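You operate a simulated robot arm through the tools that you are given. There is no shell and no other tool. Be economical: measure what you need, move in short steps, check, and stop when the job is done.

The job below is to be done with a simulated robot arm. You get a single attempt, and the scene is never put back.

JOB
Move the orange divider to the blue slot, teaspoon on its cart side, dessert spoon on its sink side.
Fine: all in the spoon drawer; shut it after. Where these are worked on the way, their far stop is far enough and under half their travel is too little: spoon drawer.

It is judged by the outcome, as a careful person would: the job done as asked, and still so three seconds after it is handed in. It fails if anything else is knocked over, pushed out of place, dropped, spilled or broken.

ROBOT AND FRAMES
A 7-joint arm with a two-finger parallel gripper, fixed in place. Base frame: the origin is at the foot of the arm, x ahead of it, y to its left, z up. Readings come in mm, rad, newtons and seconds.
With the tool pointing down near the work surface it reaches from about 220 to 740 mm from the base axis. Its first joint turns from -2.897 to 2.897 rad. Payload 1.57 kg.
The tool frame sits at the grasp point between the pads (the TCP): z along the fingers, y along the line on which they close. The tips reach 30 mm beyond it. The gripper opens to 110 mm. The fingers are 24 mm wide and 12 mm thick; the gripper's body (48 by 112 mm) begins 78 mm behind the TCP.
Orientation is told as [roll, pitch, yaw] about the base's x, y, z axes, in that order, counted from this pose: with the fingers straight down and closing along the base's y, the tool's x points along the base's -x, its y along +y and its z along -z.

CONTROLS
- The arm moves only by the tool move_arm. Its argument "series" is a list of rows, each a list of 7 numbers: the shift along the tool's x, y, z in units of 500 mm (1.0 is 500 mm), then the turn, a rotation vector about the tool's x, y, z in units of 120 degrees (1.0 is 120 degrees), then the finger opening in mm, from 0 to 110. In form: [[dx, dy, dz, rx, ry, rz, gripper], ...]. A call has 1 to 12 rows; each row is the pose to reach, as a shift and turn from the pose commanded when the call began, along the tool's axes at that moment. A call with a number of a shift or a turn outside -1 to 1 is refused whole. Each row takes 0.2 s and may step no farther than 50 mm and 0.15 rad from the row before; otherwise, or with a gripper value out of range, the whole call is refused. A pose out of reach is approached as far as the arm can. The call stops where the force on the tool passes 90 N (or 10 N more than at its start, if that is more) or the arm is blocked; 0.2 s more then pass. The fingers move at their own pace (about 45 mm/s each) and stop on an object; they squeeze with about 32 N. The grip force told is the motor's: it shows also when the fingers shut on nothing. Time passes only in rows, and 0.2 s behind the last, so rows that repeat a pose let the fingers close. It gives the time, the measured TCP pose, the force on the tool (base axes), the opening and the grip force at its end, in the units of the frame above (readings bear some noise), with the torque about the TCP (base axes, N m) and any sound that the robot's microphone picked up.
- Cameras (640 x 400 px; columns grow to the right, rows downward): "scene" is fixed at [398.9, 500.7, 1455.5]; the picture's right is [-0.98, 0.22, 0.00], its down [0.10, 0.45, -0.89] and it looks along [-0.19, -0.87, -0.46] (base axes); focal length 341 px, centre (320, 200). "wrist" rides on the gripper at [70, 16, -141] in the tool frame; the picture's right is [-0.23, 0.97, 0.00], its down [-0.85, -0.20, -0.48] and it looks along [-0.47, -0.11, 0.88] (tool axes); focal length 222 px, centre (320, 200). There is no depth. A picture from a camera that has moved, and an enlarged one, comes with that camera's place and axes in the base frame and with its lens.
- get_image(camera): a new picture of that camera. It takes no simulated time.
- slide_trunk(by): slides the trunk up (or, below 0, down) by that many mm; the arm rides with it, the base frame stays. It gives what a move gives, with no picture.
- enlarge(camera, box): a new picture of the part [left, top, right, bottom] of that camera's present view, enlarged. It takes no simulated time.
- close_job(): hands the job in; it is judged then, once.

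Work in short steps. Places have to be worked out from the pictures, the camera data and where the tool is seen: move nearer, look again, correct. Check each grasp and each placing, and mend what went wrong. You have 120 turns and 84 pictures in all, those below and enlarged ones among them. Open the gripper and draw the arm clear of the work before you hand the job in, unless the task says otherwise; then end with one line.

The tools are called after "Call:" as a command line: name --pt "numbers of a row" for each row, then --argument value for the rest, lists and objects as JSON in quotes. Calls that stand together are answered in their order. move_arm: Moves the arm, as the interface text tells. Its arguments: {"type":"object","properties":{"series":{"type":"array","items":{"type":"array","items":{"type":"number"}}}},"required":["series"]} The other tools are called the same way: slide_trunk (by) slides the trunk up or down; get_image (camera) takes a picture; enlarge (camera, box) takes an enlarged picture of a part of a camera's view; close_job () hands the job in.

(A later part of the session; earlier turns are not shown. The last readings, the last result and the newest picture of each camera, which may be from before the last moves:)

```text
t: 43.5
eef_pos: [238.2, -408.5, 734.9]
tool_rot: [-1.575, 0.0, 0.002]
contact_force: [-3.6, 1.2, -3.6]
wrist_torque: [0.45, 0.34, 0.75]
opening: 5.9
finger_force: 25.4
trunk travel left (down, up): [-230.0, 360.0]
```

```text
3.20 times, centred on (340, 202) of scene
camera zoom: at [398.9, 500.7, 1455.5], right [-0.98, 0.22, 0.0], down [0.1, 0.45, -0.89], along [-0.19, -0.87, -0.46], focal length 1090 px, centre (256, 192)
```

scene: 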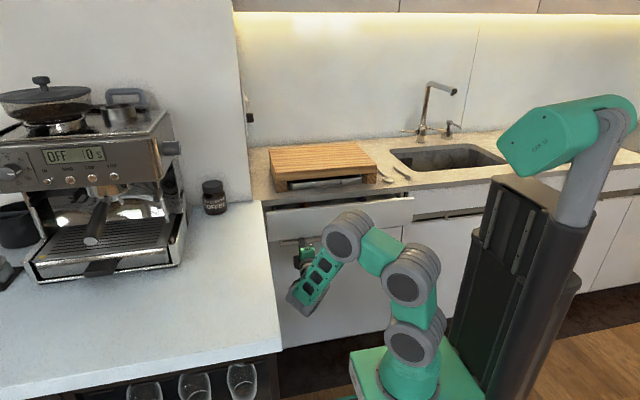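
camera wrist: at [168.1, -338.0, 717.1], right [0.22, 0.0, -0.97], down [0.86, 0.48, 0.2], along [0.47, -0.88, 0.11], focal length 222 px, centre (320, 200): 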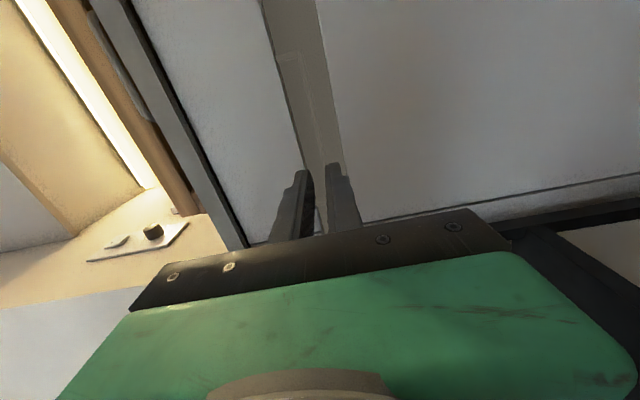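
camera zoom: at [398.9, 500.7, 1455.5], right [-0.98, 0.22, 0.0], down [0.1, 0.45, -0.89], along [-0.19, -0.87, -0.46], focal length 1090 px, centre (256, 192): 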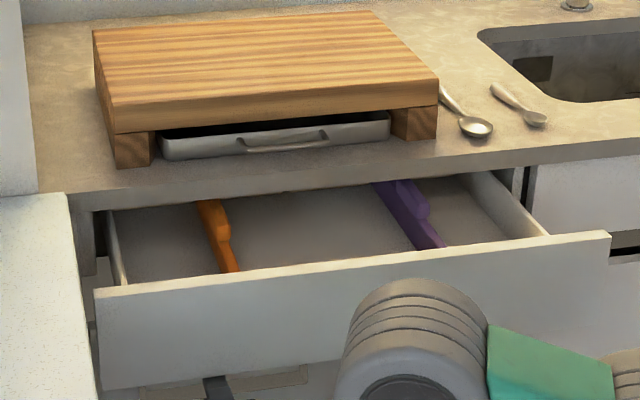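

Orange and purple dividers are inside — this is the spoon drawer. I pull further out.

Call:
move_arm --pt "0 0 -0.03 0 0 0 0" --pt "0 0 -0.06 0 0 0 0" --pt "0 0 -0.09 0 0 0 0" --pt "0 0 -0.12 0 0 0 0" --pt "0 0 -0.15 0 0 0 0"

Call:
get_image --camera "scene"

```text
t: 44.7
eef_pos: [237.3, -362.0, 735.9]
tool_rot: [-1.539, 0.004, 0.014]
contact_force: [11.7, 2.2, -54.0]
wrist_torque: [0.18, -0.7, 0.48]
opening: 7.7
finger_force: 27.1
out of reach, approached as far as the arm can: row 3, 4, 5
trunk travel left (down, up): [-230.0, 360.0]
```

```text
43 pictures are left
```

scene: 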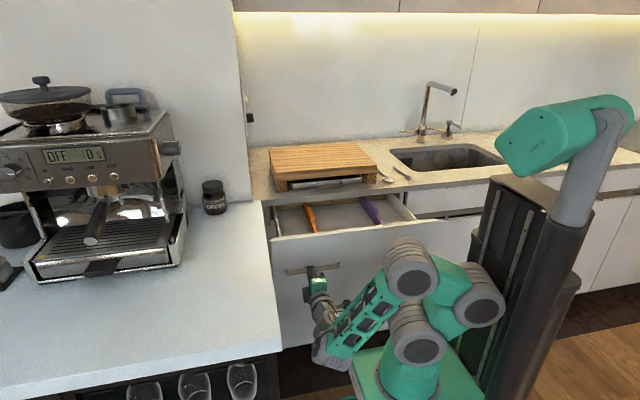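

The arm's reach ends here with the hand horizontal, drawer ~230 mm open. I ease back a little to relieve the strain, then release.

Call:
move_arm --pt "0 0 0.025 0 0 0 0" --pt "0 0 0.05 0 0 0 0"

```text
t: 45.3
eef_pos: [237.4, -387.9, 736.0]
tool_rot: [-1.555, -0.002, 0.005]
contact_force: [13.5, -1.3, -55.3]
wrist_torque: [0.18, -0.72, 0.04]
opening: 9.7
finger_force: 27.7
trunk travel left (down, up): [-230.0, 360.0]
```

Call:
move_arm --pt "0 0 0 0 0 0 14" --pt "0 0 0 0 0 0 14"

Call:
enlarge --camera "wrist" --box '[200, 20, 440, 260]'

```text
t: 45.9
eef_pos: [237.2, -387.1, 738.8]
tool_rot: [-1.561, 0.0, 0.003]
contact_force: [10.4, -1.3, -40.0]
wrist_torque: [0.14, 0.43, 0.03]
opening: 16.3
finger_force: 6.1
trunk travel left (down, up): [-230.0, 360.0]
```

```text
1.67 times, centred on (320, 140) of wrist
camera zoom: at [166.4, -246.7, 722.8], right [0.23, 0.01, -0.97], down [0.85, 0.48, 0.2], along [0.47, -0.88, 0.1], focal length 370 px, centre (320, 300)
```

zoom: 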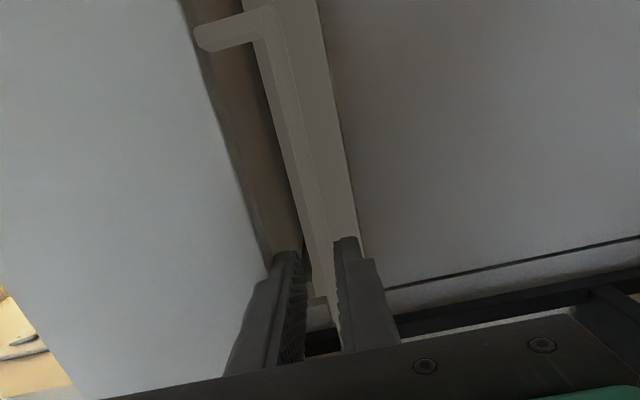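

The tool is pressing up against the panel bottom; I lower it a few mm and read the force.

Call:
move_arm --pt "0 0.006 0 0 0 0 14" --pt "0 0.012 0 0 0 0 14"

```text
t: 46.5
eef_pos: [236.3, -387.7, 740.2]
tool_rot: [-1.575, -0.003, -0.002]
contact_force: [3.6, -0.7, -7.0]
wrist_torque: [0.15, 0.14, 0.07]
opening: 16.5
finger_force: 1.4
trunk travel left (down, up): [-230.0, 360.0]
```

Call:
move_arm --pt "0 0.006 0 0 0 0 13"

```text
t: 46.9
eef_pos: [234.6, -386.4, 736.4]
tool_rot: [-1.575, -0.003, -0.002]
contact_force: [-0.2, -0.5, -0.2]
wrist_torque: [-0.01, 0.02, 0.0]
opening: 13.2
finger_force: 0.1
trunk travel left (down, up): [-230.0, 360.0]
```

Free now. I withdraw backward, out of the handle.

Call:
move_arm --pt "0 0 -0.02 0 0 0 13" --pt "0 0 -0.04 0 0 0 13" --pt "0 0 -0.055 0 0 0 13"

Call:
get_image --camera "wrist"

Call:
enlarge --camera "scene" --box '[240, 140, 480, 290]'

```text
t: 47.7
eef_pos: [232.8, -368.5, 738.8]
tool_rot: [-1.564, -0.002, 0.002]
contact_force: [0.2, -0.3, -2.0]
wrist_torque: [0.05, -0.07, 0.03]
opening: 15.1
finger_force: 0.8
out of reach, approached as far as the arm can: row 2, 3
trunk travel left (down, up): [-230.0, 360.0]
```

```text
41 pictures are left
camera wrist: at [162.9, -227.9, 721.4], right [0.23, 0.01, -0.97], down [0.85, 0.48, 0.2], along [0.47, -0.88, 0.1], focal length 222 px, centre (320, 200)
```

wrist: 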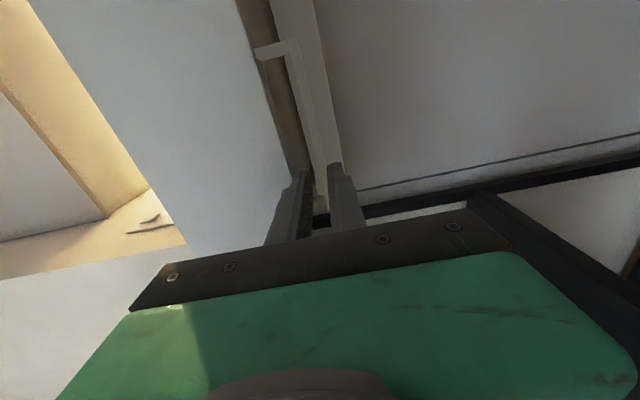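

```text
2.67 times, centred on (360, 215) of scene
camera zoom: at [398.9, 500.7, 1455.5], right [-0.98, 0.22, 0.0], down [0.1, 0.45, -0.89], along [-0.19, -0.87, -0.46], focal length 908 px, centre (213, 160)
```

zoom: 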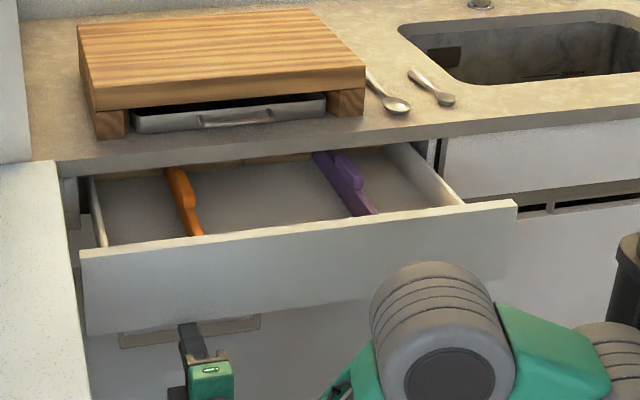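

Tips are still barely inside the handle. Sliding sideways (+x) gives more folding room; I do that and retract further.

Call:
move_arm --pt "-0.03 0.004 0.01 0 0 0 13" --pt "-0.06 0.004 0.01 0 0 0 13" --pt "-0.09 0.004 0.0 0 0 0 13" --pt "-0.09 0.004 -0.02 0 0 0 13" --pt "-0.09 0.004 -0.04 0 0 0 13" --pt "-0.09 0.004 -0.06 0 0 0 13"

Call:
enlarge --camera "wrist" --box '[200, 20, 440, 260]'

```text
t: 49.1
eef_pos: [276.9, -366.6, 740.5]
tool_rot: [-1.551, 0.002, 0.009]
contact_force: [5.6, 0.6, -27.3]
wrist_torque: [0.43, -0.28, 0.17]
opening: 16.9
finger_force: 2.0
out of reach, approached as far as the arm can: row 3, 4, 5, 6
trunk travel left (down, up): [-230.0, 360.0]
```

```text
1.67 times, centred on (320, 140) of wrist
camera zoom: at [206.1, -225.1, 725.1], right [0.22, 0.02, -0.97], down [0.85, 0.48, 0.21], along [0.47, -0.88, 0.09], focal length 370 px, centre (320, 300)
```

zoom: 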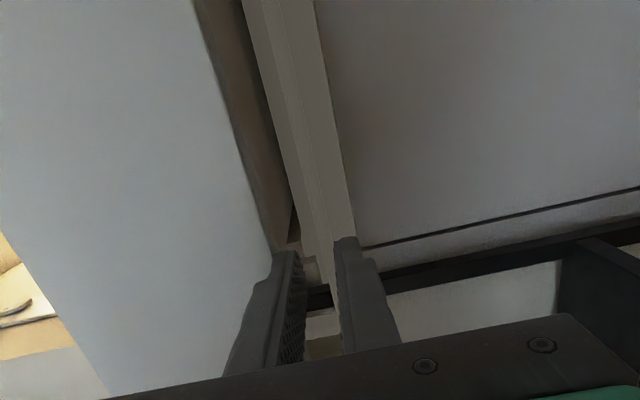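

I'll instead grip the bar again, push the drawer in ~45 mm, then release and retract (I can pull it open further from inside later).

Call:
move_arm --pt "0 0.003 0.015 0 0 0 13" --pt "0 0.005 0.03 0 0 0 13"

Call:
move_arm --pt "0 0 0 0 0 0 0" --pt "0 0 0 0 0 0 0" --pt "0 0 0.03 0 0 0 0" --pt "0 0 0.06 0 0 0 0" --pt "0 0 0.09 0 0 0 0"

```text
t: 49.7
eef_pos: [277.1, -380.8, 740.9]
tool_rot: [-1.568, 0.001, 0.004]
contact_force: [6.5, -0.2, -23.7]
wrist_torque: [0.51, -0.17, 0.0]
opening: 16.6
finger_force: 6.8
trunk travel left (down, up): [-230.0, 360.0]
```

```text
t: 50.9
eef_pos: [276.1, -427.4, 734.5]
tool_rot: [-1.56, 0.001, 0.001]
contact_force: [2.8, -0.1, -48.0]
wrist_torque: [0.95, -0.59, 0.07]
opening: 5.7
finger_force: 25.5
trunk travel left (down, up): [-230.0, 360.0]
```

Call:
move_arm --pt "0 0.008 0 0 0 0 0" --pt "0 0.014 0 0 0 0 0"

```text
t: 51.5
eef_pos: [276.6, -426.0, 733.8]
tool_rot: [-1.569, -0.001, 0.002]
contact_force: [-2.9, -0.8, -22.6]
wrist_torque: [0.64, 0.33, 0.33]
opening: 5.8
finger_force: 25.6
trunk travel left (down, up): [-230.0, 360.0]
```

Call:
move_arm --pt "0 0.006 0 0 0 0 0" --pt "0 0.012 0 0 0 0 0" --pt "0 0.012 0 0 0 0 12" --pt "0 0.012 0 0 0 0 12"

Call:
move_arm --pt "0 0 -0.02 0 0 0 12" --pt "0 0 -0.04 0 0 0 12" --pt "0 0 -0.06 0 0 0 12" --pt "0 0 -0.08 0 0 0 12" --pt "0 0 -0.1 0 0 0 12"

Call:
enlarge --camera "wrist" --box '[200, 20, 440, 260]'

```text
t: 52.5
eef_pos: [276.4, -424.9, 728.8]
tool_rot: [-1.576, -0.002, -0.001]
contact_force: [1.4, -0.9, 4.0]
wrist_torque: [-0.08, 0.03, 0.0]
opening: 14.9
finger_force: 2.0
trunk travel left (down, up): [-230.0, 360.0]
```

```text
t: 53.7
eef_pos: [275.8, -377.5, 728.6]
tool_rot: [-1.565, 0.0, 0.002]
contact_force: [-1.2, 0.4, 5.6]
wrist_torque: [-0.15, -0.03, 0.04]
opening: 17.0
finger_force: 2.9
trunk travel left (down, up): [-230.0, 360.0]
```

```text
1.67 times, centred on (320, 140) of wrist
camera zoom: at [205.6, -235.5, 711.5], right [0.23, 0.01, -0.97], down [0.85, 0.48, 0.2], along [0.47, -0.88, 0.1], focal length 370 px, centre (320, 300)
```

zoom: 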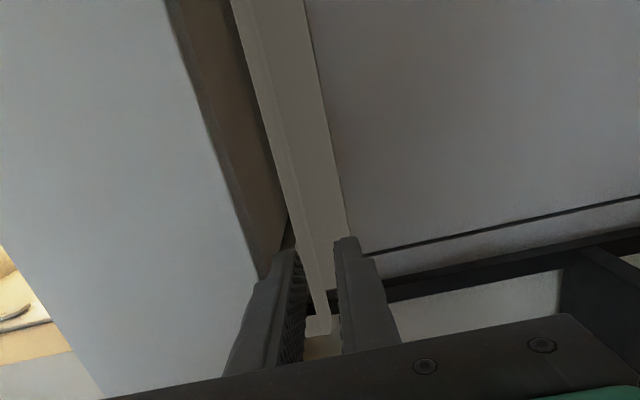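

The upper finger was rubbing the bar and dragged it. I recentre (z≈735), grip, push in again, then release centred.

Call:
move_arm --pt "0 -0.006 0.01 0 0 0 12" --pt "0 -0.012 0.01 0 0 0 12"

Call:
move_arm --pt "0 0 0 0 0 0 0" --pt "0 0 0 0 0 0 0" --pt "0 0 0.03 0 0 0 0" --pt "0 0 0.06 0 0 0 0" --pt "0 0 0.09 0 0 0 0"

```text
t: 54.3
eef_pos: [275.8, -381.6, 733.5]
tool_rot: [-1.573, -0.001, -0.001]
contact_force: [-0.4, -0.5, 0.0]
wrist_torque: [0.02, 0.0, 0.04]
opening: 12.1
finger_force: 0.0
trunk travel left (down, up): [-230.0, 360.0]
```

```text
t: 55.5
eef_pos: [275.9, -425.5, 733.5]
tool_rot: [-1.57, 0.0, -0.002]
contact_force: [-1.1, 0.5, -5.9]
wrist_torque: [0.18, -0.28, -0.31]
opening: 6.1
finger_force: 26.2
trunk travel left (down, up): [-230.0, 360.0]
```

Well centred (small force). Release and retract.

Call:
move_arm --pt "0 0.001 0 0 0 0 12" --pt "0 0.001 0 0 0 0 12" --pt "0 0.001 -0.02 0 0 0 12" --pt "0 0.001 -0.04 0 0 0 12" --pt "0 0.001 -0.06 0 0 0 12" --pt "0 0.001 -0.08 0 0 0 12" --pt "0 0.001 -0.095 0 0 0 12"

Call:
enlarge --camera "wrist" --box '[200, 20, 440, 260]'

```text
t: 57.1
eef_pos: [277.0, -378.6, 734.1]
tool_rot: [-1.569, 0.0, 0.0]
contact_force: [0.4, 1.0, 0.8]
wrist_torque: [-0.03, 0.01, -0.07]
opening: 12.1
finger_force: 0.2
trunk travel left (down, up): [-230.0, 360.0]
```

```text
1.67 times, centred on (320, 140) of wrist
camera zoom: at [206.0, -237.0, 716.0], right [0.23, 0.0, -0.97], down [0.86, 0.48, 0.2], along [0.47, -0.88, 0.11], focal length 370 px, centre (320, 300)
```

zoom: 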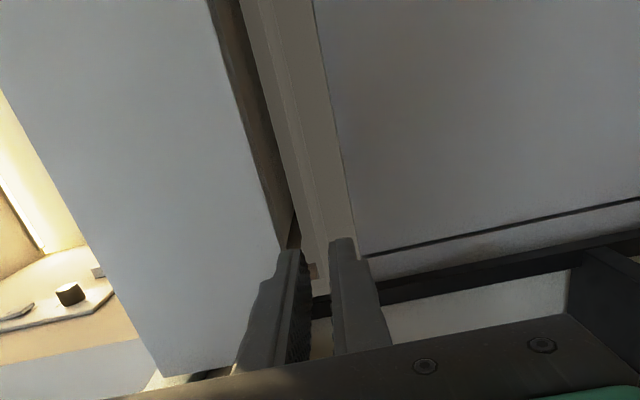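

The handle is released. I drop slightly and turn the hand to point down while moving back from the drawer front.

Call:
move_arm --pt "0 0.02 0 0 0 0 12" --pt "0 0.05 0 -0.068 0 0 12" --pt "0 0.08 0 -0.136 0 0 12" --pt "0 0.08 -0.02 -0.204 0 0 12" --pt "0 0.08 -0.04 -0.272 0 0 12" --pt "0 0.08 -0.06 -0.34 0 0 12" --pt "0 0.08 -0.08 -0.41 0 0 12" --pt "0 0.08 -0.1 -0.478 0 0 12" --pt "0 0.08 -0.12 -0.546 0 0 12" --pt "0 0.08 -0.14 -0.614 0 0 12" --pt "0 0.08 -0.14 -0.682 0 0 12" --pt "0 0.08 -0.14 -0.75 0 0 12"

Call:
get_image --camera "scene"

```text
t: 59.7
eef_pos: [276.6, -307.5, 695.1]
tool_rot: [0.001, 0.0, 0.0]
contact_force: [-0.4, -0.1, -0.5]
wrist_torque: [-0.06, -0.03, 0.0]
opening: 12.0
finger_force: 0.0
trunk travel left (down, up): [-230.0, 360.0]
```

```text
36 pictures are left
```

scene: 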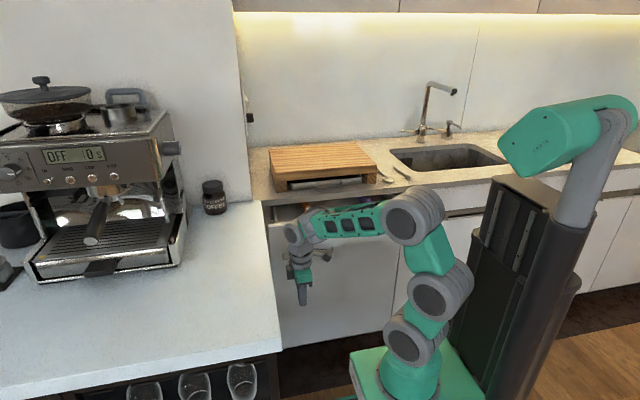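

Now I raise the trunk for working from above.

Call:
slide_trunk --by 330

Call:
enlarge --camera "scene" --box '[240, 140, 440, 265]'

```text
t: 63.0
eef_pos: [276.1, -308.3, 1024.3]
tool_rot: [-0.002, 0.001, 0.0]
contact_force: [0.3, 0.1, 0.8]
wrist_torque: [-0.03, 0.01, -0.03]
opening: 12.3
finger_force: 0.0
trunk travel left (down, up): [-560.0, 30.0]
```

```text
3.20 times, centred on (340, 202) of scene
camera zoom: at [398.9, 500.7, 1455.5], right [-0.98, 0.22, 0.0], down [0.1, 0.45, -0.89], along [-0.19, -0.87, -0.46], focal length 1090 px, centre (256, 192)
```

zoom: 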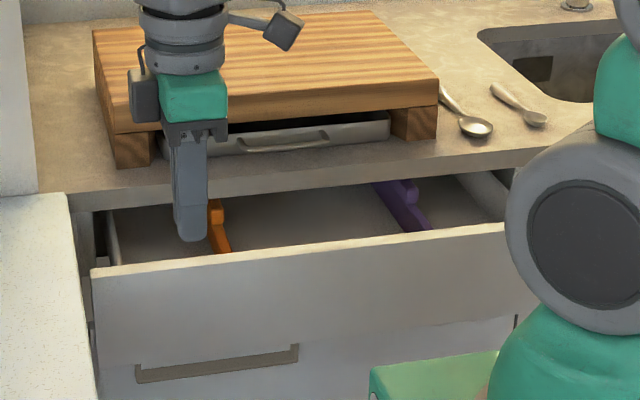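

Drawer front top is now around y≈-446. I'll lower closed fingers inside the drawer behind the front (x≈100, between dividers) and pull it further open.

Call:
move_arm --pt "0.055 -0.062 0 0 0 0 0" --pt "0.11 -0.124 0 0 0 0 0" --pt "0.165 -0.187 0 0 0 0 0" --pt "0.22 -0.25 0 0 0 0 0" --pt "0.275 -0.312 0 0 0 0 0" --pt "0.332 -0.384 0 0 0 0 0"

Call:
get_image --camera "wrist"

```text
t: 64.4
eef_pos: [109.9, -499.6, 1023.8]
tool_rot: [0.0, -0.001, 0.0]
contact_force: [-0.1, -0.3, 0.2]
wrist_torque: [0.01, 0.01, 0.01]
opening: 0.0
finger_force: 21.2
trunk travel left (down, up): [-560.0, 30.0]
```

```text
34 pictures are left
camera wrist: at [40.8, -483.6, 1164.4], right [0.23, 0.97, 0.0], down [0.85, -0.2, 0.48], along [0.47, -0.11, -0.88], focal length 222 px, centre (320, 200)
```

wrist: 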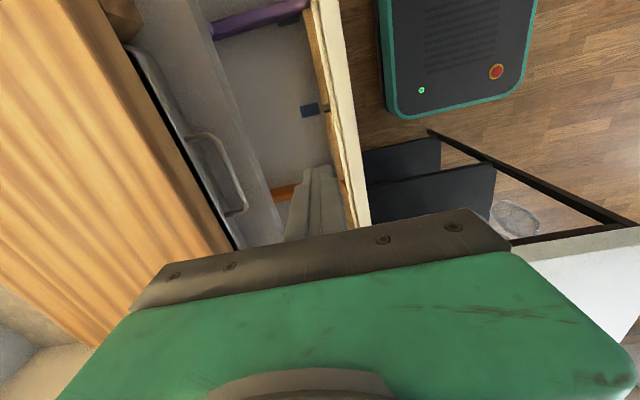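

Call:
enlarge --camera "wrist" --box '[180, 0, 400, 230]'

```text
1.74 times, centred on (290, 115) of wrist
camera zoom: at [40.8, -483.6, 1164.4], right [0.23, 0.97, 0.0], down [0.85, -0.2, 0.48], along [0.47, -0.11, -0.88], focal length 386 px, centre (372, 348)
```

zoom: 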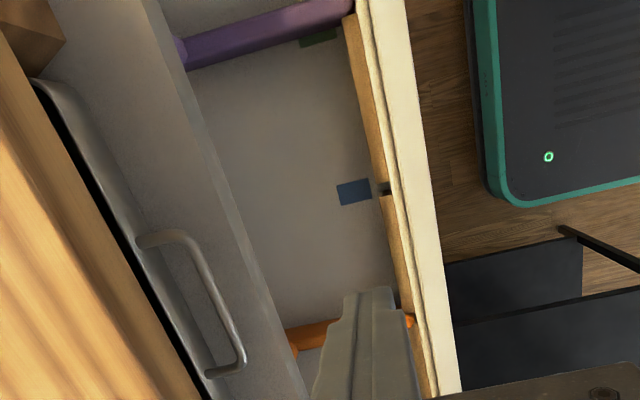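

Blue floor patch marks the slot at x≈81; orange divider sits at x≈195, purple at x≈-25. I lower the closed fingers behind the front rail and pull the drawer further.

Call:
move_arm --pt "0 -0.04 0.05 0 0 0 0" --pt "0 -0.042 0.12 0 0 0 0" --pt "0 -0.042 0.19 0 0 0 0" --pt "0 -0.042 0.26 0 0 0 0" --pt "0 -0.042 0.32 0 0 0 0" --pt "0 -0.02 0.32 0 0 0 0" --pt "0 0.01 0.32 0 0 0 0" --pt "0 0.05 0.32 0 0 0 0" --pt "0 0.09 0.32 0 0 0 0" --pt "0 0.13 0.32 0 0 0 0"

Call:
enlarge --camera "scene" --box '[240, 140, 440, 265]'

```text
t: 66.6
eef_pos: [109.5, -434.9, 863.3]
tool_rot: [-0.002, 0.0, 0.0]
contact_force: [-0.2, -0.3, 0.3]
wrist_torque: [0.03, -0.02, -0.01]
opening: 0.0
finger_force: 20.5
trunk travel left (down, up): [-560.0, 30.0]
```

```text
3.20 times, centred on (340, 202) of scene
camera zoom: at [398.9, 500.7, 1455.5], right [-0.98, 0.22, 0.0], down [0.1, 0.45, -0.89], along [-0.19, -0.87, -0.46], focal length 1090 px, centre (256, 192)
```

zoom: 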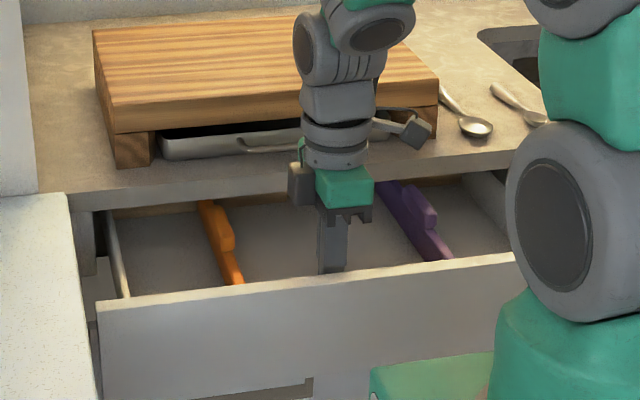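

Pulling works freely. I continue toward the stop.

Call:
move_arm --pt "0 0.04 0 0 0 0 0" --pt "0 0.08 0 0 0 0 0" --pt "0 0.12 0 0 0 0 0" --pt "0 0.16 0 0 0 0 0" --pt "0 0.2 0 0 0 0 0" --pt "0 0.24 0 0 0 0 0"

Call:
enlarge --camera "scene" --box '[240, 140, 440, 265]'

```text
t: 68.0
eef_pos: [110.1, -314.4, 865.0]
tool_rot: [-0.001, 0.001, -0.003]
contact_force: [1.1, 0.6, -0.1]
wrist_torque: [0.02, -0.03, 0.02]
opening: 0.0
finger_force: 20.9
trunk travel left (down, up): [-560.0, 30.0]
```

```text
3.20 times, centred on (340, 202) of scene
camera zoom: at [398.9, 500.7, 1455.5], right [-0.98, 0.22, 0.0], down [0.1, 0.45, -0.89], along [-0.19, -0.87, -0.46], focal length 1090 px, centre (256, 192)
```

zoom: 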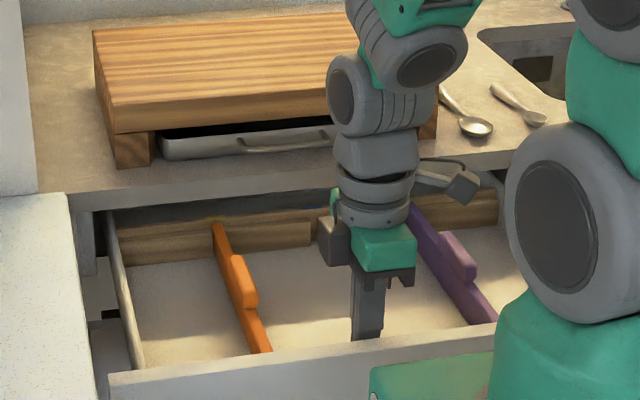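

Call:
move_arm --pt "0 0.02 0 0 0 0 0" --pt "0 0.04 0 0 0 0 0" --pt "0 0.06 0 0 0 0 0"

```text
t: 68.8
eef_pos: [110.2, -285.5, 864.3]
tool_rot: [-0.003, 0.0, -0.001]
contact_force: [0.2, 0.4, 0.3]
wrist_torque: [0.01, 0.0, 0.03]
opening: 0.1
finger_force: 21.2
trunk travel left (down, up): [-560.0, 30.0]
```

Drawer is now wide open. I lift out and turn the tool so it closes along x, above the orange divider.

Call:
move_arm --pt "0 -0.04 0 0 0 0 0" --pt "0 -0.04 -0.09 0 0 0 30" --pt "0 -0.06 -0.18 0 0 0 40" --pt "-0.04 -0.12 -0.27 0 0 0 50" --pt "-0.09 -0.19 -0.3 0 0 0 50" --pt "-0.14 -0.26 -0.3 0 0 0 50"

Call:
move_arm --pt "0 0 0 0 0 -0.0682 50" --pt "0 0 0 0 0 -0.1364 50" --pt "0 0 0 0 0 -0.2046 50" --pt "0 0 0 0 0 -0.2728 50" --pt "0 0 0 0 0 -0.341 50" --pt "0 0 0 0 0 -0.4092 50" --pt "0 0 0 0 0 -0.4774 50" --pt "0 0 0 0 0 -0.5456 50" --pt "0 0 0 0 0 -0.6138 50" --pt "0 0 0 0 0 -0.682 50" --pt "0 0 0 0 0 -0.75 50"

Call:
get_image --camera "wrist"

Call:
enlarge --camera "scene" --box '[240, 140, 440, 290]'

```text
refused: row 4 steps farther than a row can; nothing moved
```

```text
t: 71.2
eef_pos: [110.9, -285.3, 864.1]
tool_rot: [0.0, 0.001, 1.573]
contact_force: [0.1, -0.3, -0.3]
wrist_torque: [0.0, 0.01, -0.02]
opening: 50.0
finger_force: 0.0
trunk travel left (down, up): [-560.0, 30.0]
```

```text
30 pictures are left
camera wrist: at [94.3, -355.0, 1003.8], right [-0.97, 0.23, 0.0], down [0.2, 0.86, 0.48], along [0.11, 0.46, -0.88], focal length 222 px, centre (320, 200)
```

wrist: 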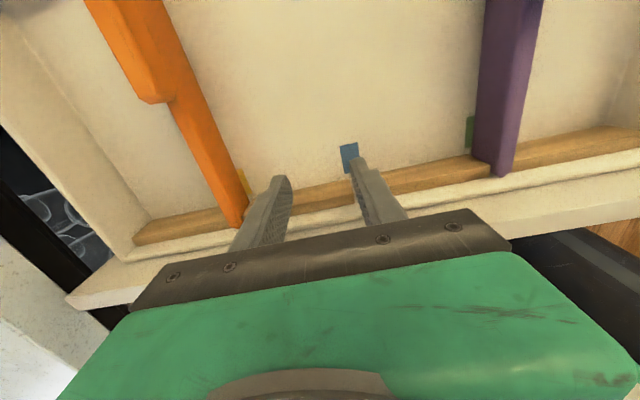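

```text
2.67 times, centred on (340, 215) of scene
camera zoom: at [398.9, 500.7, 1455.5], right [-0.98, 0.22, 0.0], down [0.1, 0.45, -0.89], along [-0.19, -0.87, -0.46], focal length 908 px, centre (267, 160)
```

zoom: 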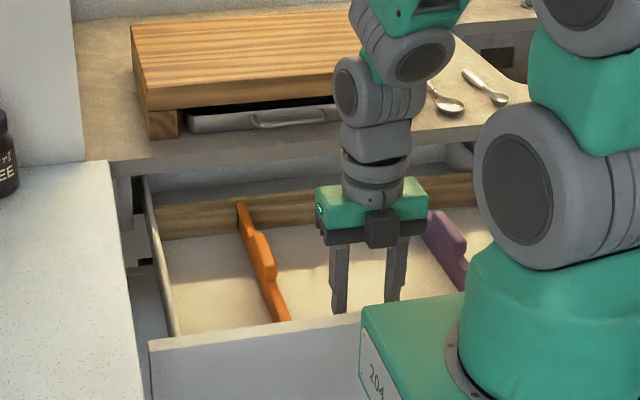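

Good view: the orange divider sits at the yellow patch, with a raised tab around (201,-365…-434), top z≈857; blue slot at x≈81. I rise and go over the tab.

Call:
move_arm --pt "0 0 -0.08 0 0 0 50" --pt "0 0 -0.16 0 0 0 50" --pt "0.058 -0.045 -0.2 0 0 0 50" --pt "0.115 -0.09 -0.2 0 0 0 50" --pt "0.172 -0.135 -0.2 0 0 0 50" --pt "0.23 -0.18 -0.2 0 0 0 50"

Call:
get_image --camera "wrist"

```text
t: 72.6
eef_pos: [200.9, -399.9, 963.4]
tool_rot: [0.0, 0.001, 1.571]
contact_force: [0.1, 1.0, 1.7]
wrist_torque: [-0.01, 0.02, 0.0]
opening: 50.1
finger_force: 0.0
trunk travel left (down, up): [-560.0, 30.0]
```

```text
28 pictures are left
camera wrist: at [184.4, -470.8, 1102.9], right [-0.97, 0.23, 0.0], down [0.2, 0.86, 0.48], along [0.11, 0.46, -0.88], focal length 222 px, centre (320, 200)
```

wrist: 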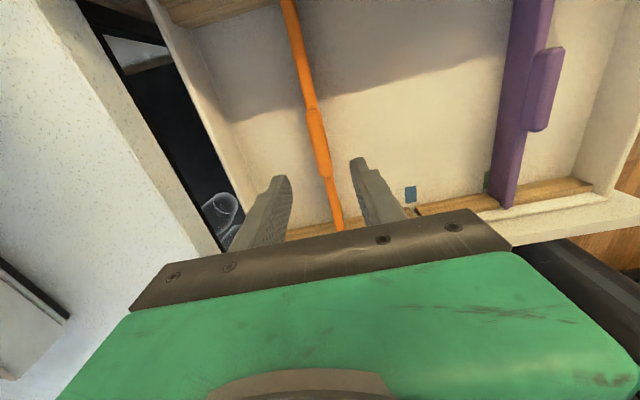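

Tab centre at (200.5,-410), well aligned. I descend around it and grip.

Call:
move_arm --pt "0.01 0 0.07 0 0 0 50" --pt "0.02 0 0.14 0 0 0 50" --pt "0.02 0 0.2 0 0 0 50" --pt "0.02 0 0.237 0 0 0 50" --pt "0.02 0 0.237 0 0 0 0" --pt "0.02 0 0.237 0 0 0 0" --pt "0.02 0 0.237 0 0 0 0"

Call:
get_image --camera "wrist"

```text
t: 74.2
eef_pos: [199.0, -409.4, 844.6]
tool_rot: [0.0, 0.003, 1.573]
contact_force: [0.4, -0.6, 0.2]
wrist_torque: [-0.03, -0.01, 0.01]
opening: 17.7
finger_force: 22.5
trunk travel left (down, up): [-560.0, 30.0]
```

```text
27 pictures are left
camera wrist: at [183.5, -479.5, 984.7], right [-0.97, 0.23, 0.0], down [0.2, 0.86, 0.48], along [0.11, 0.46, -0.88], focal length 222 px, centre (320, 200)
```

wrist: 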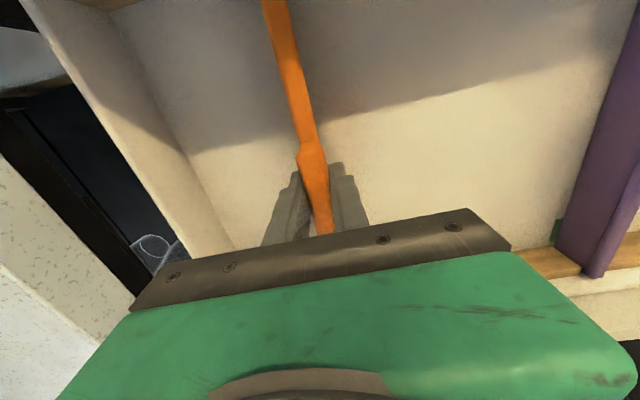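

Held (17.7 mm). I lift straight up.

Call:
move_arm --pt "0 0 -0.02 0 0 0 0" --pt "0 0 -0.05 0 0 0 0" --pt "0 0 -0.09 0 0 0 0" --pt "0 0 -0.13 0 0 0 0" --pt "0 0 -0.17 0 0 0 0" --pt "0 0 -0.21 0 0 0 0"

Call:
get_image --camera "wrist"

Call:
enlarge --camera "scene" --box '[240, 140, 440, 290]'

```text
t: 75.6
eef_pos: [200.0, -410.5, 950.0]
tool_rot: [-0.001, 0.0, 1.57]
contact_force: [-0.9, -0.2, 0.2]
wrist_torque: [0.01, 0.02, 0.02]
opening: 17.4
finger_force: 31.6
trunk travel left (down, up): [-560.0, 30.0]
```

```text
26 pictures are left
camera wrist: at [184.0, -480.5, 1090.7], right [-0.97, 0.23, 0.0], down [0.2, 0.86, 0.48], along [0.11, 0.46, -0.88], focal length 222 px, centre (320, 200)
```

wrist: 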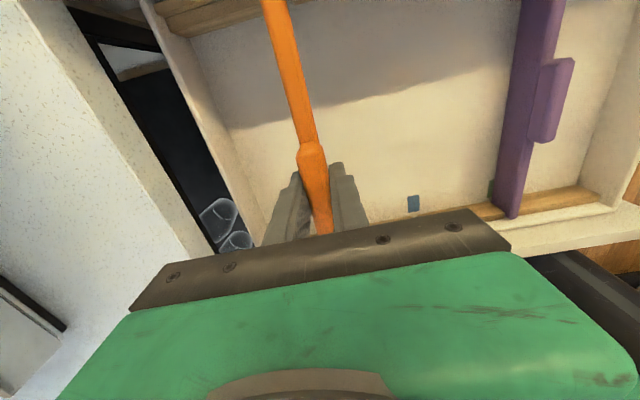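

```text
2.67 times, centred on (340, 215) of scene
camera zoom: at [398.9, 500.7, 1455.5], right [-0.98, 0.22, 0.0], down [0.1, 0.45, -0.89], along [-0.19, -0.87, -0.46], focal length 908 px, centre (267, 160)
```

zoom: 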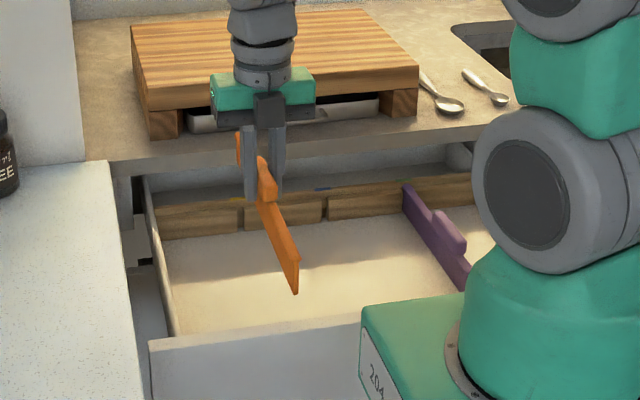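

The divider is out cleanly. I carry it sideways 119 mm toward the blue slot (x≈81) and check alignment.

Call:
move_arm --pt "0 0.06 0 0 0 0 0" --pt "0 0.12 0 0 0 0 0" --pt "0 0.18 0 0 0 0 0" --pt "0 0.238 0 0 0 0 0" --pt "0 0.238 0.05 0 0 0 0"

Call:
get_image --camera "wrist"

Call:
enlarge --camera "scene" --box '[280, 170, 420, 270]'

```text
t: 76.8
eef_pos: [111.2, -411.2, 950.6]
tool_rot: [-0.002, 0.002, 1.564]
contact_force: [-0.2, 0.3, -0.5]
wrist_torque: [0.0, -0.02, 0.01]
opening: 17.6
finger_force: 31.8
out of reach, approached as far as the arm can: row 4, 5
trunk travel left (down, up): [-560.0, 30.0]
```

```text
24 pictures are left
camera wrist: at [95.0, -479.6, 1090.5], right [-0.97, 0.23, 0.0], down [0.2, 0.85, 0.48], along [0.11, 0.46, -0.88], focal length 222 px, centre (320, 200)
```

wrist: 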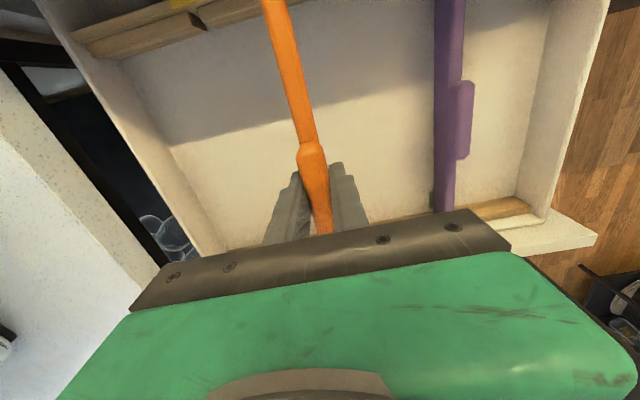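

```text
4.00 times, centred on (350, 220) of scene
camera zoom: at [398.9, 500.7, 1455.5], right [-0.98, 0.22, 0.0], down [0.1, 0.45, -0.89], along [-0.19, -0.87, -0.46], focal length 1363 px, centre (200, 120)
```

zoom: 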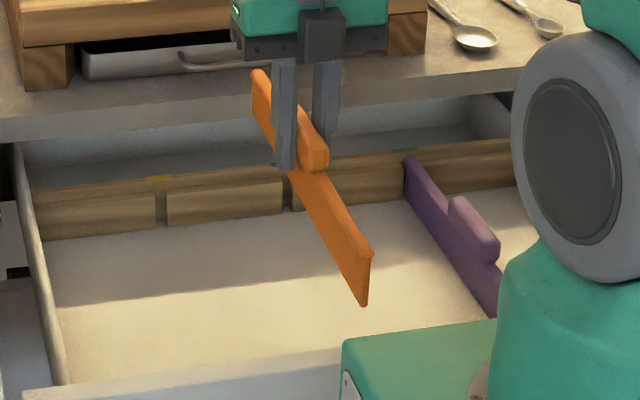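

At this x the wrist joint hits its limit with yaw +90 (I need yaw −90 there). I'll carry the divider back, set it into its old slot at the known pose, and regrip with the other yaw.

Call:
move_arm --pt "0 -0.045 0 0 0 0 0" --pt "0 -0.09 0 0 0 0 0" --pt "0 -0.135 0 0 0 0 0" --pt "0 -0.177 0 0 0 0 0" --pt "0 -0.177 0 0 0 0 0"

```text
t: 78.0
eef_pos: [199.7, -409.7, 949.6]
tool_rot: [0.0, 0.002, 1.571]
contact_force: [0.6, -0.1, -0.8]
wrist_torque: [0.01, -0.02, -0.01]
opening: 17.4
finger_force: 32.2
trunk travel left (down, up): [-560.0, 30.0]
```

Exactly back above its slot; I lower it in.

Call:
move_arm --pt "0 0 0.06 0 0 0 0" --pt "0 0 0.1 0 0 0 0" --pt "0 0 0.13 0 0 0 0" --pt "0 0 0.155 0 0 0 0" --pt "0 0 0.175 0 0 0 0" --pt "0 0 0.195 0 0 0 0" --pt "0 0 0.207 0 0 0 0"

Call:
enlarge --camera "scene" --box '[260, 170, 400, 270]'

```text
t: 79.6
eef_pos: [199.0, -410.8, 847.1]
tool_rot: [0.0, 0.001, 1.57]
contact_force: [0.1, 0.5, -0.1]
wrist_torque: [-0.01, -0.03, -0.01]
opening: 17.4
finger_force: 32.5
trunk travel left (down, up): [-560.0, 30.0]
```

```text
4.00 times, centred on (330, 220) of scene
camera zoom: at [398.9, 500.7, 1455.5], right [-0.98, 0.22, 0.0], down [0.1, 0.45, -0.89], along [-0.19, -0.87, -0.46], focal length 1363 px, centre (280, 120)
```

zoom: 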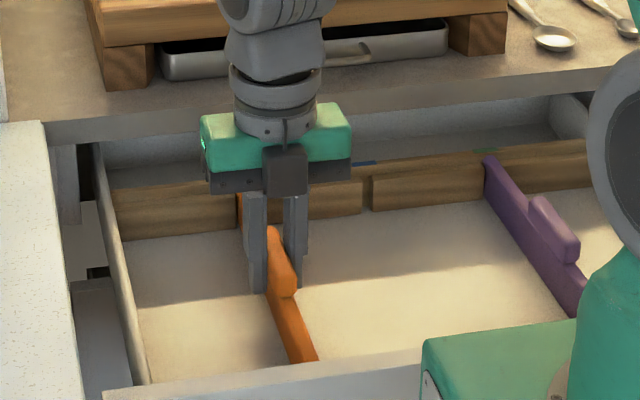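

In the slot again. I release, rise and turn 180°.

Call:
move_arm --pt "0 0 0.002 0 0 0 45" --pt "0 0 0.002 0 0 0 45" --pt "0 0 -0.06 0 0 0 45" --pt "0 0 -0.14 0 0 0 45" --pt "0 0 -0.2 0 0 0 45"

Call:
move_arm --pt "0 0 0 0 0 0.0682 45" --pt "0 0 0 0 0 0.1364 45" --pt "0 0 0 0 0 0.2046 45" --pt "0 0 0 0 0 0.2728 45" --pt "0 0 0 0 0 0.341 45" --pt "0 0 0 0 0 0.4092 45" --pt "0 0 0 0 0 0.4774 45" --pt "0 0 0 0 0 0.5456 45" --pt "0 0 0 0 0 0.6138 45" --pt "0 0 0 0 0 0.682 45" --pt "0 0 0 0 0 0.75 45"

Call:
move_arm --pt "0 0 0 0 0 0.0682 45" --pt "0 0 0 0 0 0.1364 45" --pt "0 0 0 0 0 0.2046 45" --pt "0 0 0 0 0 0.2728 45" --pt "0 0 0 0 0 0.341 45" --pt "0 0 0 0 0 0.4092 45" --pt "0 0 0 0 0 0.4774 45" --pt "0 0 0 0 0 0.5456 45" --pt "0 0 0 0 0 0.6138 45" --pt "0 0 0 0 0 0.682 45" --pt "0 0 0 0 0 0.75 45"

Call:
get_image --camera "wrist"

```text
t: 80.8
eef_pos: [199.5, -409.0, 946.2]
tool_rot: [-0.001, 0.001, 1.571]
contact_force: [-0.3, 0.3, 0.4]
wrist_torque: [0.01, 0.01, 0.01]
opening: 45.0
finger_force: 0.1
trunk travel left (down, up): [-560.0, 30.0]
```

```text
t: 83.2
eef_pos: [200.2, -409.5, 947.9]
tool_rot: [-0.001, -0.001, -0.004]
contact_force: [-0.5, 0.4, -0.3]
wrist_torque: [0.02, 0.04, 0.02]
opening: 45.1
finger_force: 0.0
trunk travel left (down, up): [-560.0, 30.0]
```

```text
t: 85.6
eef_pos: [198.7, -410.5, 946.6]
tool_rot: [-0.001, -0.001, -1.574]
contact_force: [0.4, -0.2, -0.1]
wrist_torque: [-0.01, 0.0, 0.0]
opening: 45.2
finger_force: 0.1
trunk travel left (down, up): [-560.0, 30.0]
```

```text
21 pictures are left
camera wrist: at [216.2, -340.4, 1086.6], right [0.97, -0.23, 0.0], down [-0.2, -0.85, 0.48], along [-0.11, -0.47, -0.88], focal length 222 px, centre (320, 200)
```

wrist: 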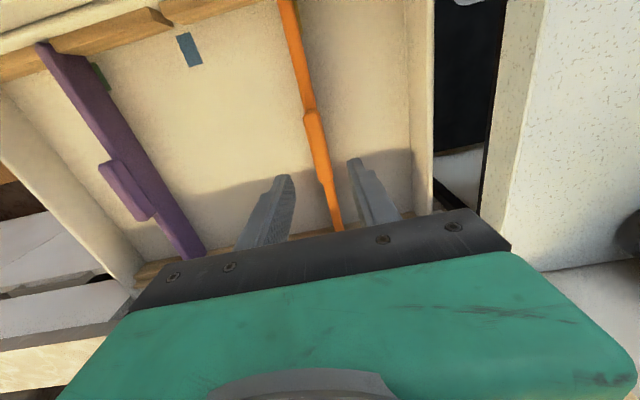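

Good: divider between fingers. I descend, grip and lift.

Call:
move_arm --pt "0 0 0.07 0 0 0 45" --pt "0 0 0.14 0 0 0 45" --pt "0 0 0.203 0 0 0 45" --pt "0 0 0.203 0 0 0 0" --pt "0 0 0.203 0 0 0 0" --pt "0 0 0.203 0 0 0 0" --pt "0 0 0.16 0 0 0 0" --pt "0 0 0.1 0 0 0 0" --pt "0 0 0.04 0 0 0 0" --pt "0 0 0.01 0 0 0 0"

Call:
move_arm --pt "0 -0.06 0 0 0 0 0" --pt "0 -0.12 0 0 0 0 0" --pt "0 -0.18 0 0 0 0 0" --pt "0 -0.238 0 0 0 0 0" --pt "0 -0.238 0 0 0 0 0"

Call:
get_image --camera "wrist"

Call:
enlarge --camera "scene" --box '[280, 170, 420, 270]'

```text
t: 87.8
eef_pos: [199.0, -409.8, 942.1]
tool_rot: [0.0, -0.002, -1.572]
contact_force: [0.3, -0.4, -1.3]
wrist_torque: [-0.02, 0.02, -0.04]
opening: 17.2
finger_force: 32.0
trunk travel left (down, up): [-560.0, 30.0]
```

```text
t: 89.0
eef_pos: [80.6, -410.6, 942.9]
tool_rot: [0.001, -0.002, -1.57]
contact_force: [1.1, 0.4, -0.1]
wrist_torque: [0.06, 0.03, 0.02]
opening: 17.5
finger_force: 31.8
trunk travel left (down, up): [-560.0, 30.0]
```

```text
20 pictures are left
camera wrist: at [97.0, -340.5, 1081.8], right [0.97, -0.23, 0.0], down [-0.2, -0.85, 0.48], along [-0.11, -0.47, -0.88], focal length 222 px, centre (320, 200)
```

wrist: 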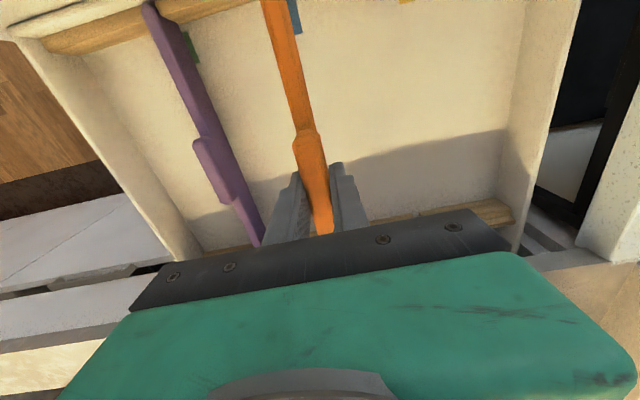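

```text
4.00 times, centred on (350, 220) of scene
camera zoom: at [398.9, 500.7, 1455.5], right [-0.98, 0.22, 0.0], down [0.1, 0.45, -0.89], along [-0.19, -0.87, -0.46], focal length 1363 px, centre (200, 120)
```

zoom: 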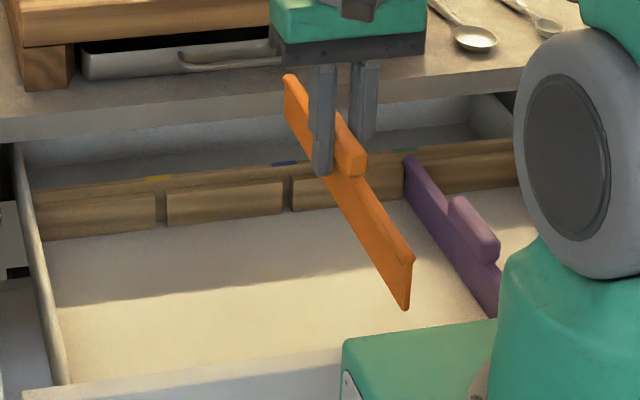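

Slot spacing measured ≈119 mm; I'm 118.4 over. I lower to just above the rails and inspect the front end against the slot.

Call:
move_arm --pt "0 -0.001 0.04 0 0 0 0" --pt "0 -0.001 0.08 0 0 0 0" --pt "0 -0.001 0.09 0 0 0 0"

Call:
enlarge --camera "wrist" --box '[200, 0, 360, 100]'

Call:
enlarge --camera "scene" --box '[320, 190, 400, 250]'

```text
t: 89.8
eef_pos: [81.7, -409.3, 896.3]
tool_rot: [-0.001, -0.005, -1.571]
contact_force: [-1.5, 1.5, -1.0]
wrist_torque: [-0.01, -0.01, 0.0]
opening: 17.2
finger_force: 31.8
trunk travel left (down, up): [-560.0, 30.0]
```

```text
4.00 times, centred on (280, 50) of wrist
camera zoom: at [97.2, -340.4, 1036.5], right [0.97, -0.23, 0.0], down [-0.2, -0.85, 0.48], along [-0.11, -0.47, -0.88], focal length 888 px, centre (480, 800)
```

zoom: 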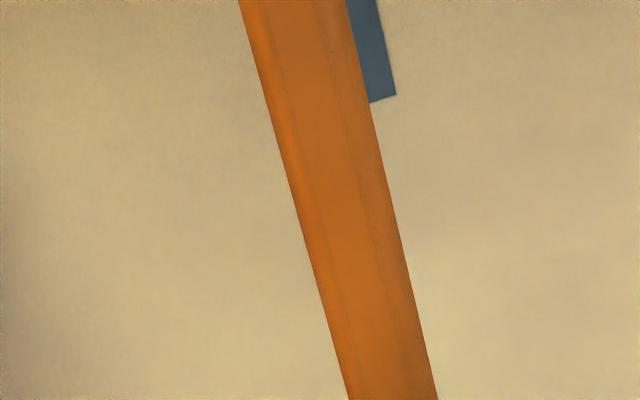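

```text
6.67 times, centred on (360, 220) of scene
camera zoom: at [398.9, 500.7, 1455.5], right [-0.98, 0.22, 0.0], down [0.1, 0.45, -0.89], along [-0.19, -0.87, -0.46], focal length 2271 px, centre (53, 67)
```

zoom: 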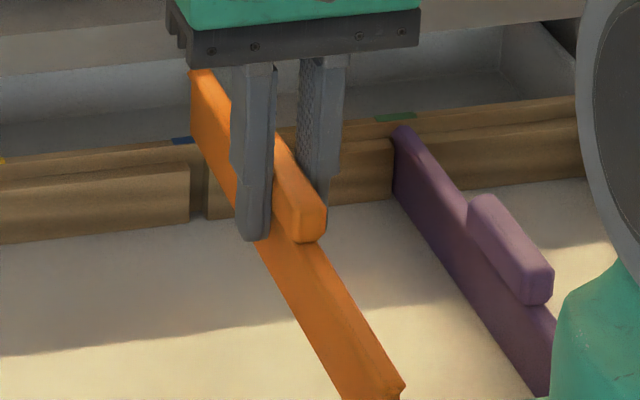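

Rear slot resolves to x≈79.8. I shift 0.7 mm and lower gently, watching the force.

Call:
move_arm --pt "0 -0.0014 0 0 0 0 0" --pt "0 -0.0014 0.015 0 0 0 0" --pt "0 -0.0014 0.03 0 0 0 0"

```text
t: 90.6
eef_pos: [79.5, -410.2, 881.4]
tool_rot: [0.001, -0.003, -1.571]
contact_force: [0.6, 1.2, -0.4]
wrist_torque: [0.02, 0.01, -0.02]
opening: 17.5
finger_force: 32.0
trunk travel left (down, up): [-560.0, 30.0]
```

Call:
move_arm --pt "0 0 0.015 0 0 0 0" --pt "0 0 0.03 0 0 0 0" --pt "0 0 0.045 0 0 0 0" --pt "0 0 0.06 0 0 0 0" --pt "0 0 0.072 0 0 0 0"

Call:
enlarge --camera "scene" --box '[280, 170, 420, 270]'

```text
t: 91.8
eef_pos: [78.3, -411.0, 844.4]
tool_rot: [-0.001, -0.002, -1.571]
contact_force: [-0.3, 0.9, -0.6]
wrist_torque: [-0.04, -0.01, 0.02]
opening: 17.6
finger_force: 32.1
trunk travel left (down, up): [-560.0, 30.0]
```

```text
4.00 times, centred on (350, 220) of scene
camera zoom: at [398.9, 500.7, 1455.5], right [-0.98, 0.22, 0.0], down [0.1, 0.45, -0.89], along [-0.19, -0.87, -0.46], focal length 1363 px, centre (200, 120)
```

zoom: 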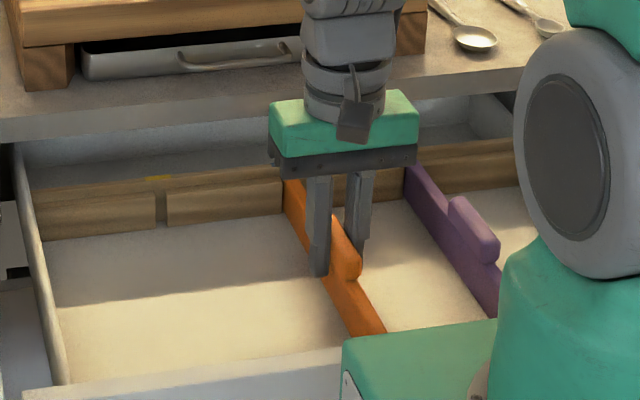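

Divider seated fully with no force. I release, rise, and move over toward the spoons.

Call:
move_arm --pt "0 0 0 0 0 0 45" --pt "0 0 0 0 0 0 45" --pt "0 0 -0.07 0 0 0 45" --pt "0 0 -0.15 0 0 0 45" --pt "0 0 -0.24 0 0 0 45" --pt "0 0 -0.33 0 0 0 45" --pt "0 0 -0.38 0 0 0 45"

Call:
move_arm --pt "-0.06 -0.055 0 0 0 0 45" --pt "-0.12 -0.11 0 0 0 0 45" --pt "-0.18 -0.165 0 0 0 0 45" --pt "-0.24 -0.22 0 0 0 0 45" --pt "-0.3 -0.275 0 0 0 0 45" --pt "-0.36 -0.33 0 0 0 0 45" --pt "-0.42 -0.38 0 0 0 0 45" --pt "-0.46 -0.43 0 0 0 0 45"

Call:
get_image --camera "wrist"

```text
t: 93.4
eef_pos: [79.0, -409.5, 1035.7]
tool_rot: [0.0, -0.002, -1.57]
contact_force: [0.5, -0.6, 0.9]
wrist_torque: [-0.04, 0.03, 0.01]
opening: 45.0
finger_force: 0.0
trunk travel left (down, up): [-560.0, 30.0]
```

```text
t: 95.2
eef_pos: [-136.9, -640.3, 1036.0]
tool_rot: [0.0, -0.002, -1.571]
contact_force: [-0.9, -0.2, -0.3]
wrist_torque: [0.03, 0.0, 0.03]
opening: 44.7
finger_force: 0.1
trunk travel left (down, up): [-560.0, 30.0]
```

```text
15 pictures are left
camera wrist: at [-120.5, -570.8, 1175.5], right [0.97, -0.23, 0.0], down [-0.2, -0.85, 0.48], along [-0.11, -0.47, -0.88], focal length 222 px, centre (320, 200)
```

wrist: 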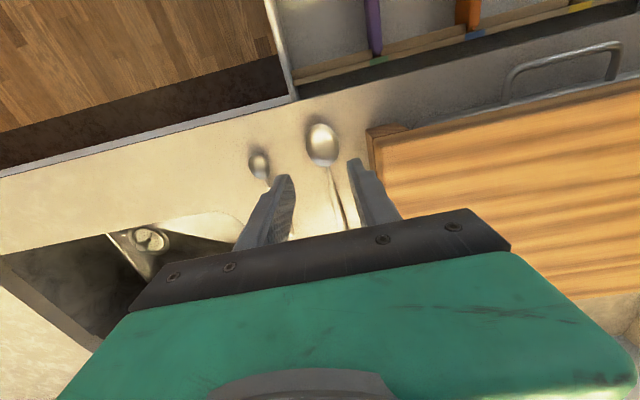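

Dessert spoon lies along y at x≈-132 (bowl y≈-640, neck ≈-683). I move over the neck/handle and descend in stages.

Call:
move_arm --pt "-0.05 0.005 0 0 0 0 34" --pt "-0.11 0.01 0.02 0 0 0 34" --pt "-0.11 0.01 0.09 0 0 0 34" --pt "-0.11 0.01 0.15 0 0 0 34" --pt "-0.11 0.01 0.182 0 0 0 34"

Call:
get_image --camera "wrist"

```text
t: 96.4
eef_pos: [-121.9, -663.0, 959.7]
tool_rot: [-0.001, -0.003, -1.573]
contact_force: [-0.2, 0.7, 0.6]
wrist_torque: [-0.02, -0.02, -0.02]
opening: 33.8
finger_force: 0.2
out of reach, approached as far as the arm can: row 1, 2, 3, 4, 5
trunk travel left (down, up): [-560.0, 30.0]
```

```text
14 pictures are left
camera wrist: at [-105.9, -593.0, 1100.1], right [0.97, -0.23, 0.0], down [-0.2, -0.85, 0.48], along [-0.11, -0.47, -0.88], focal length 222 px, centre (320, 200)
```

wrist: 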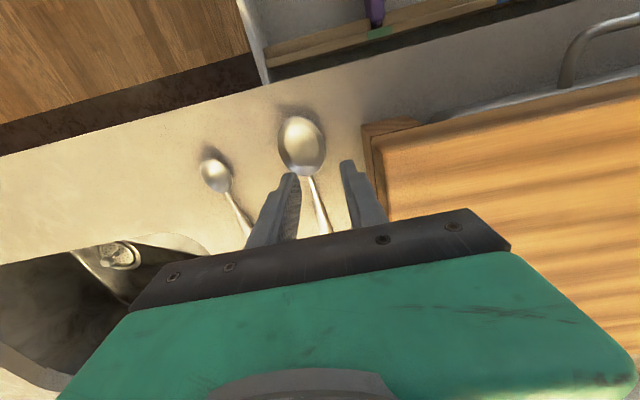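

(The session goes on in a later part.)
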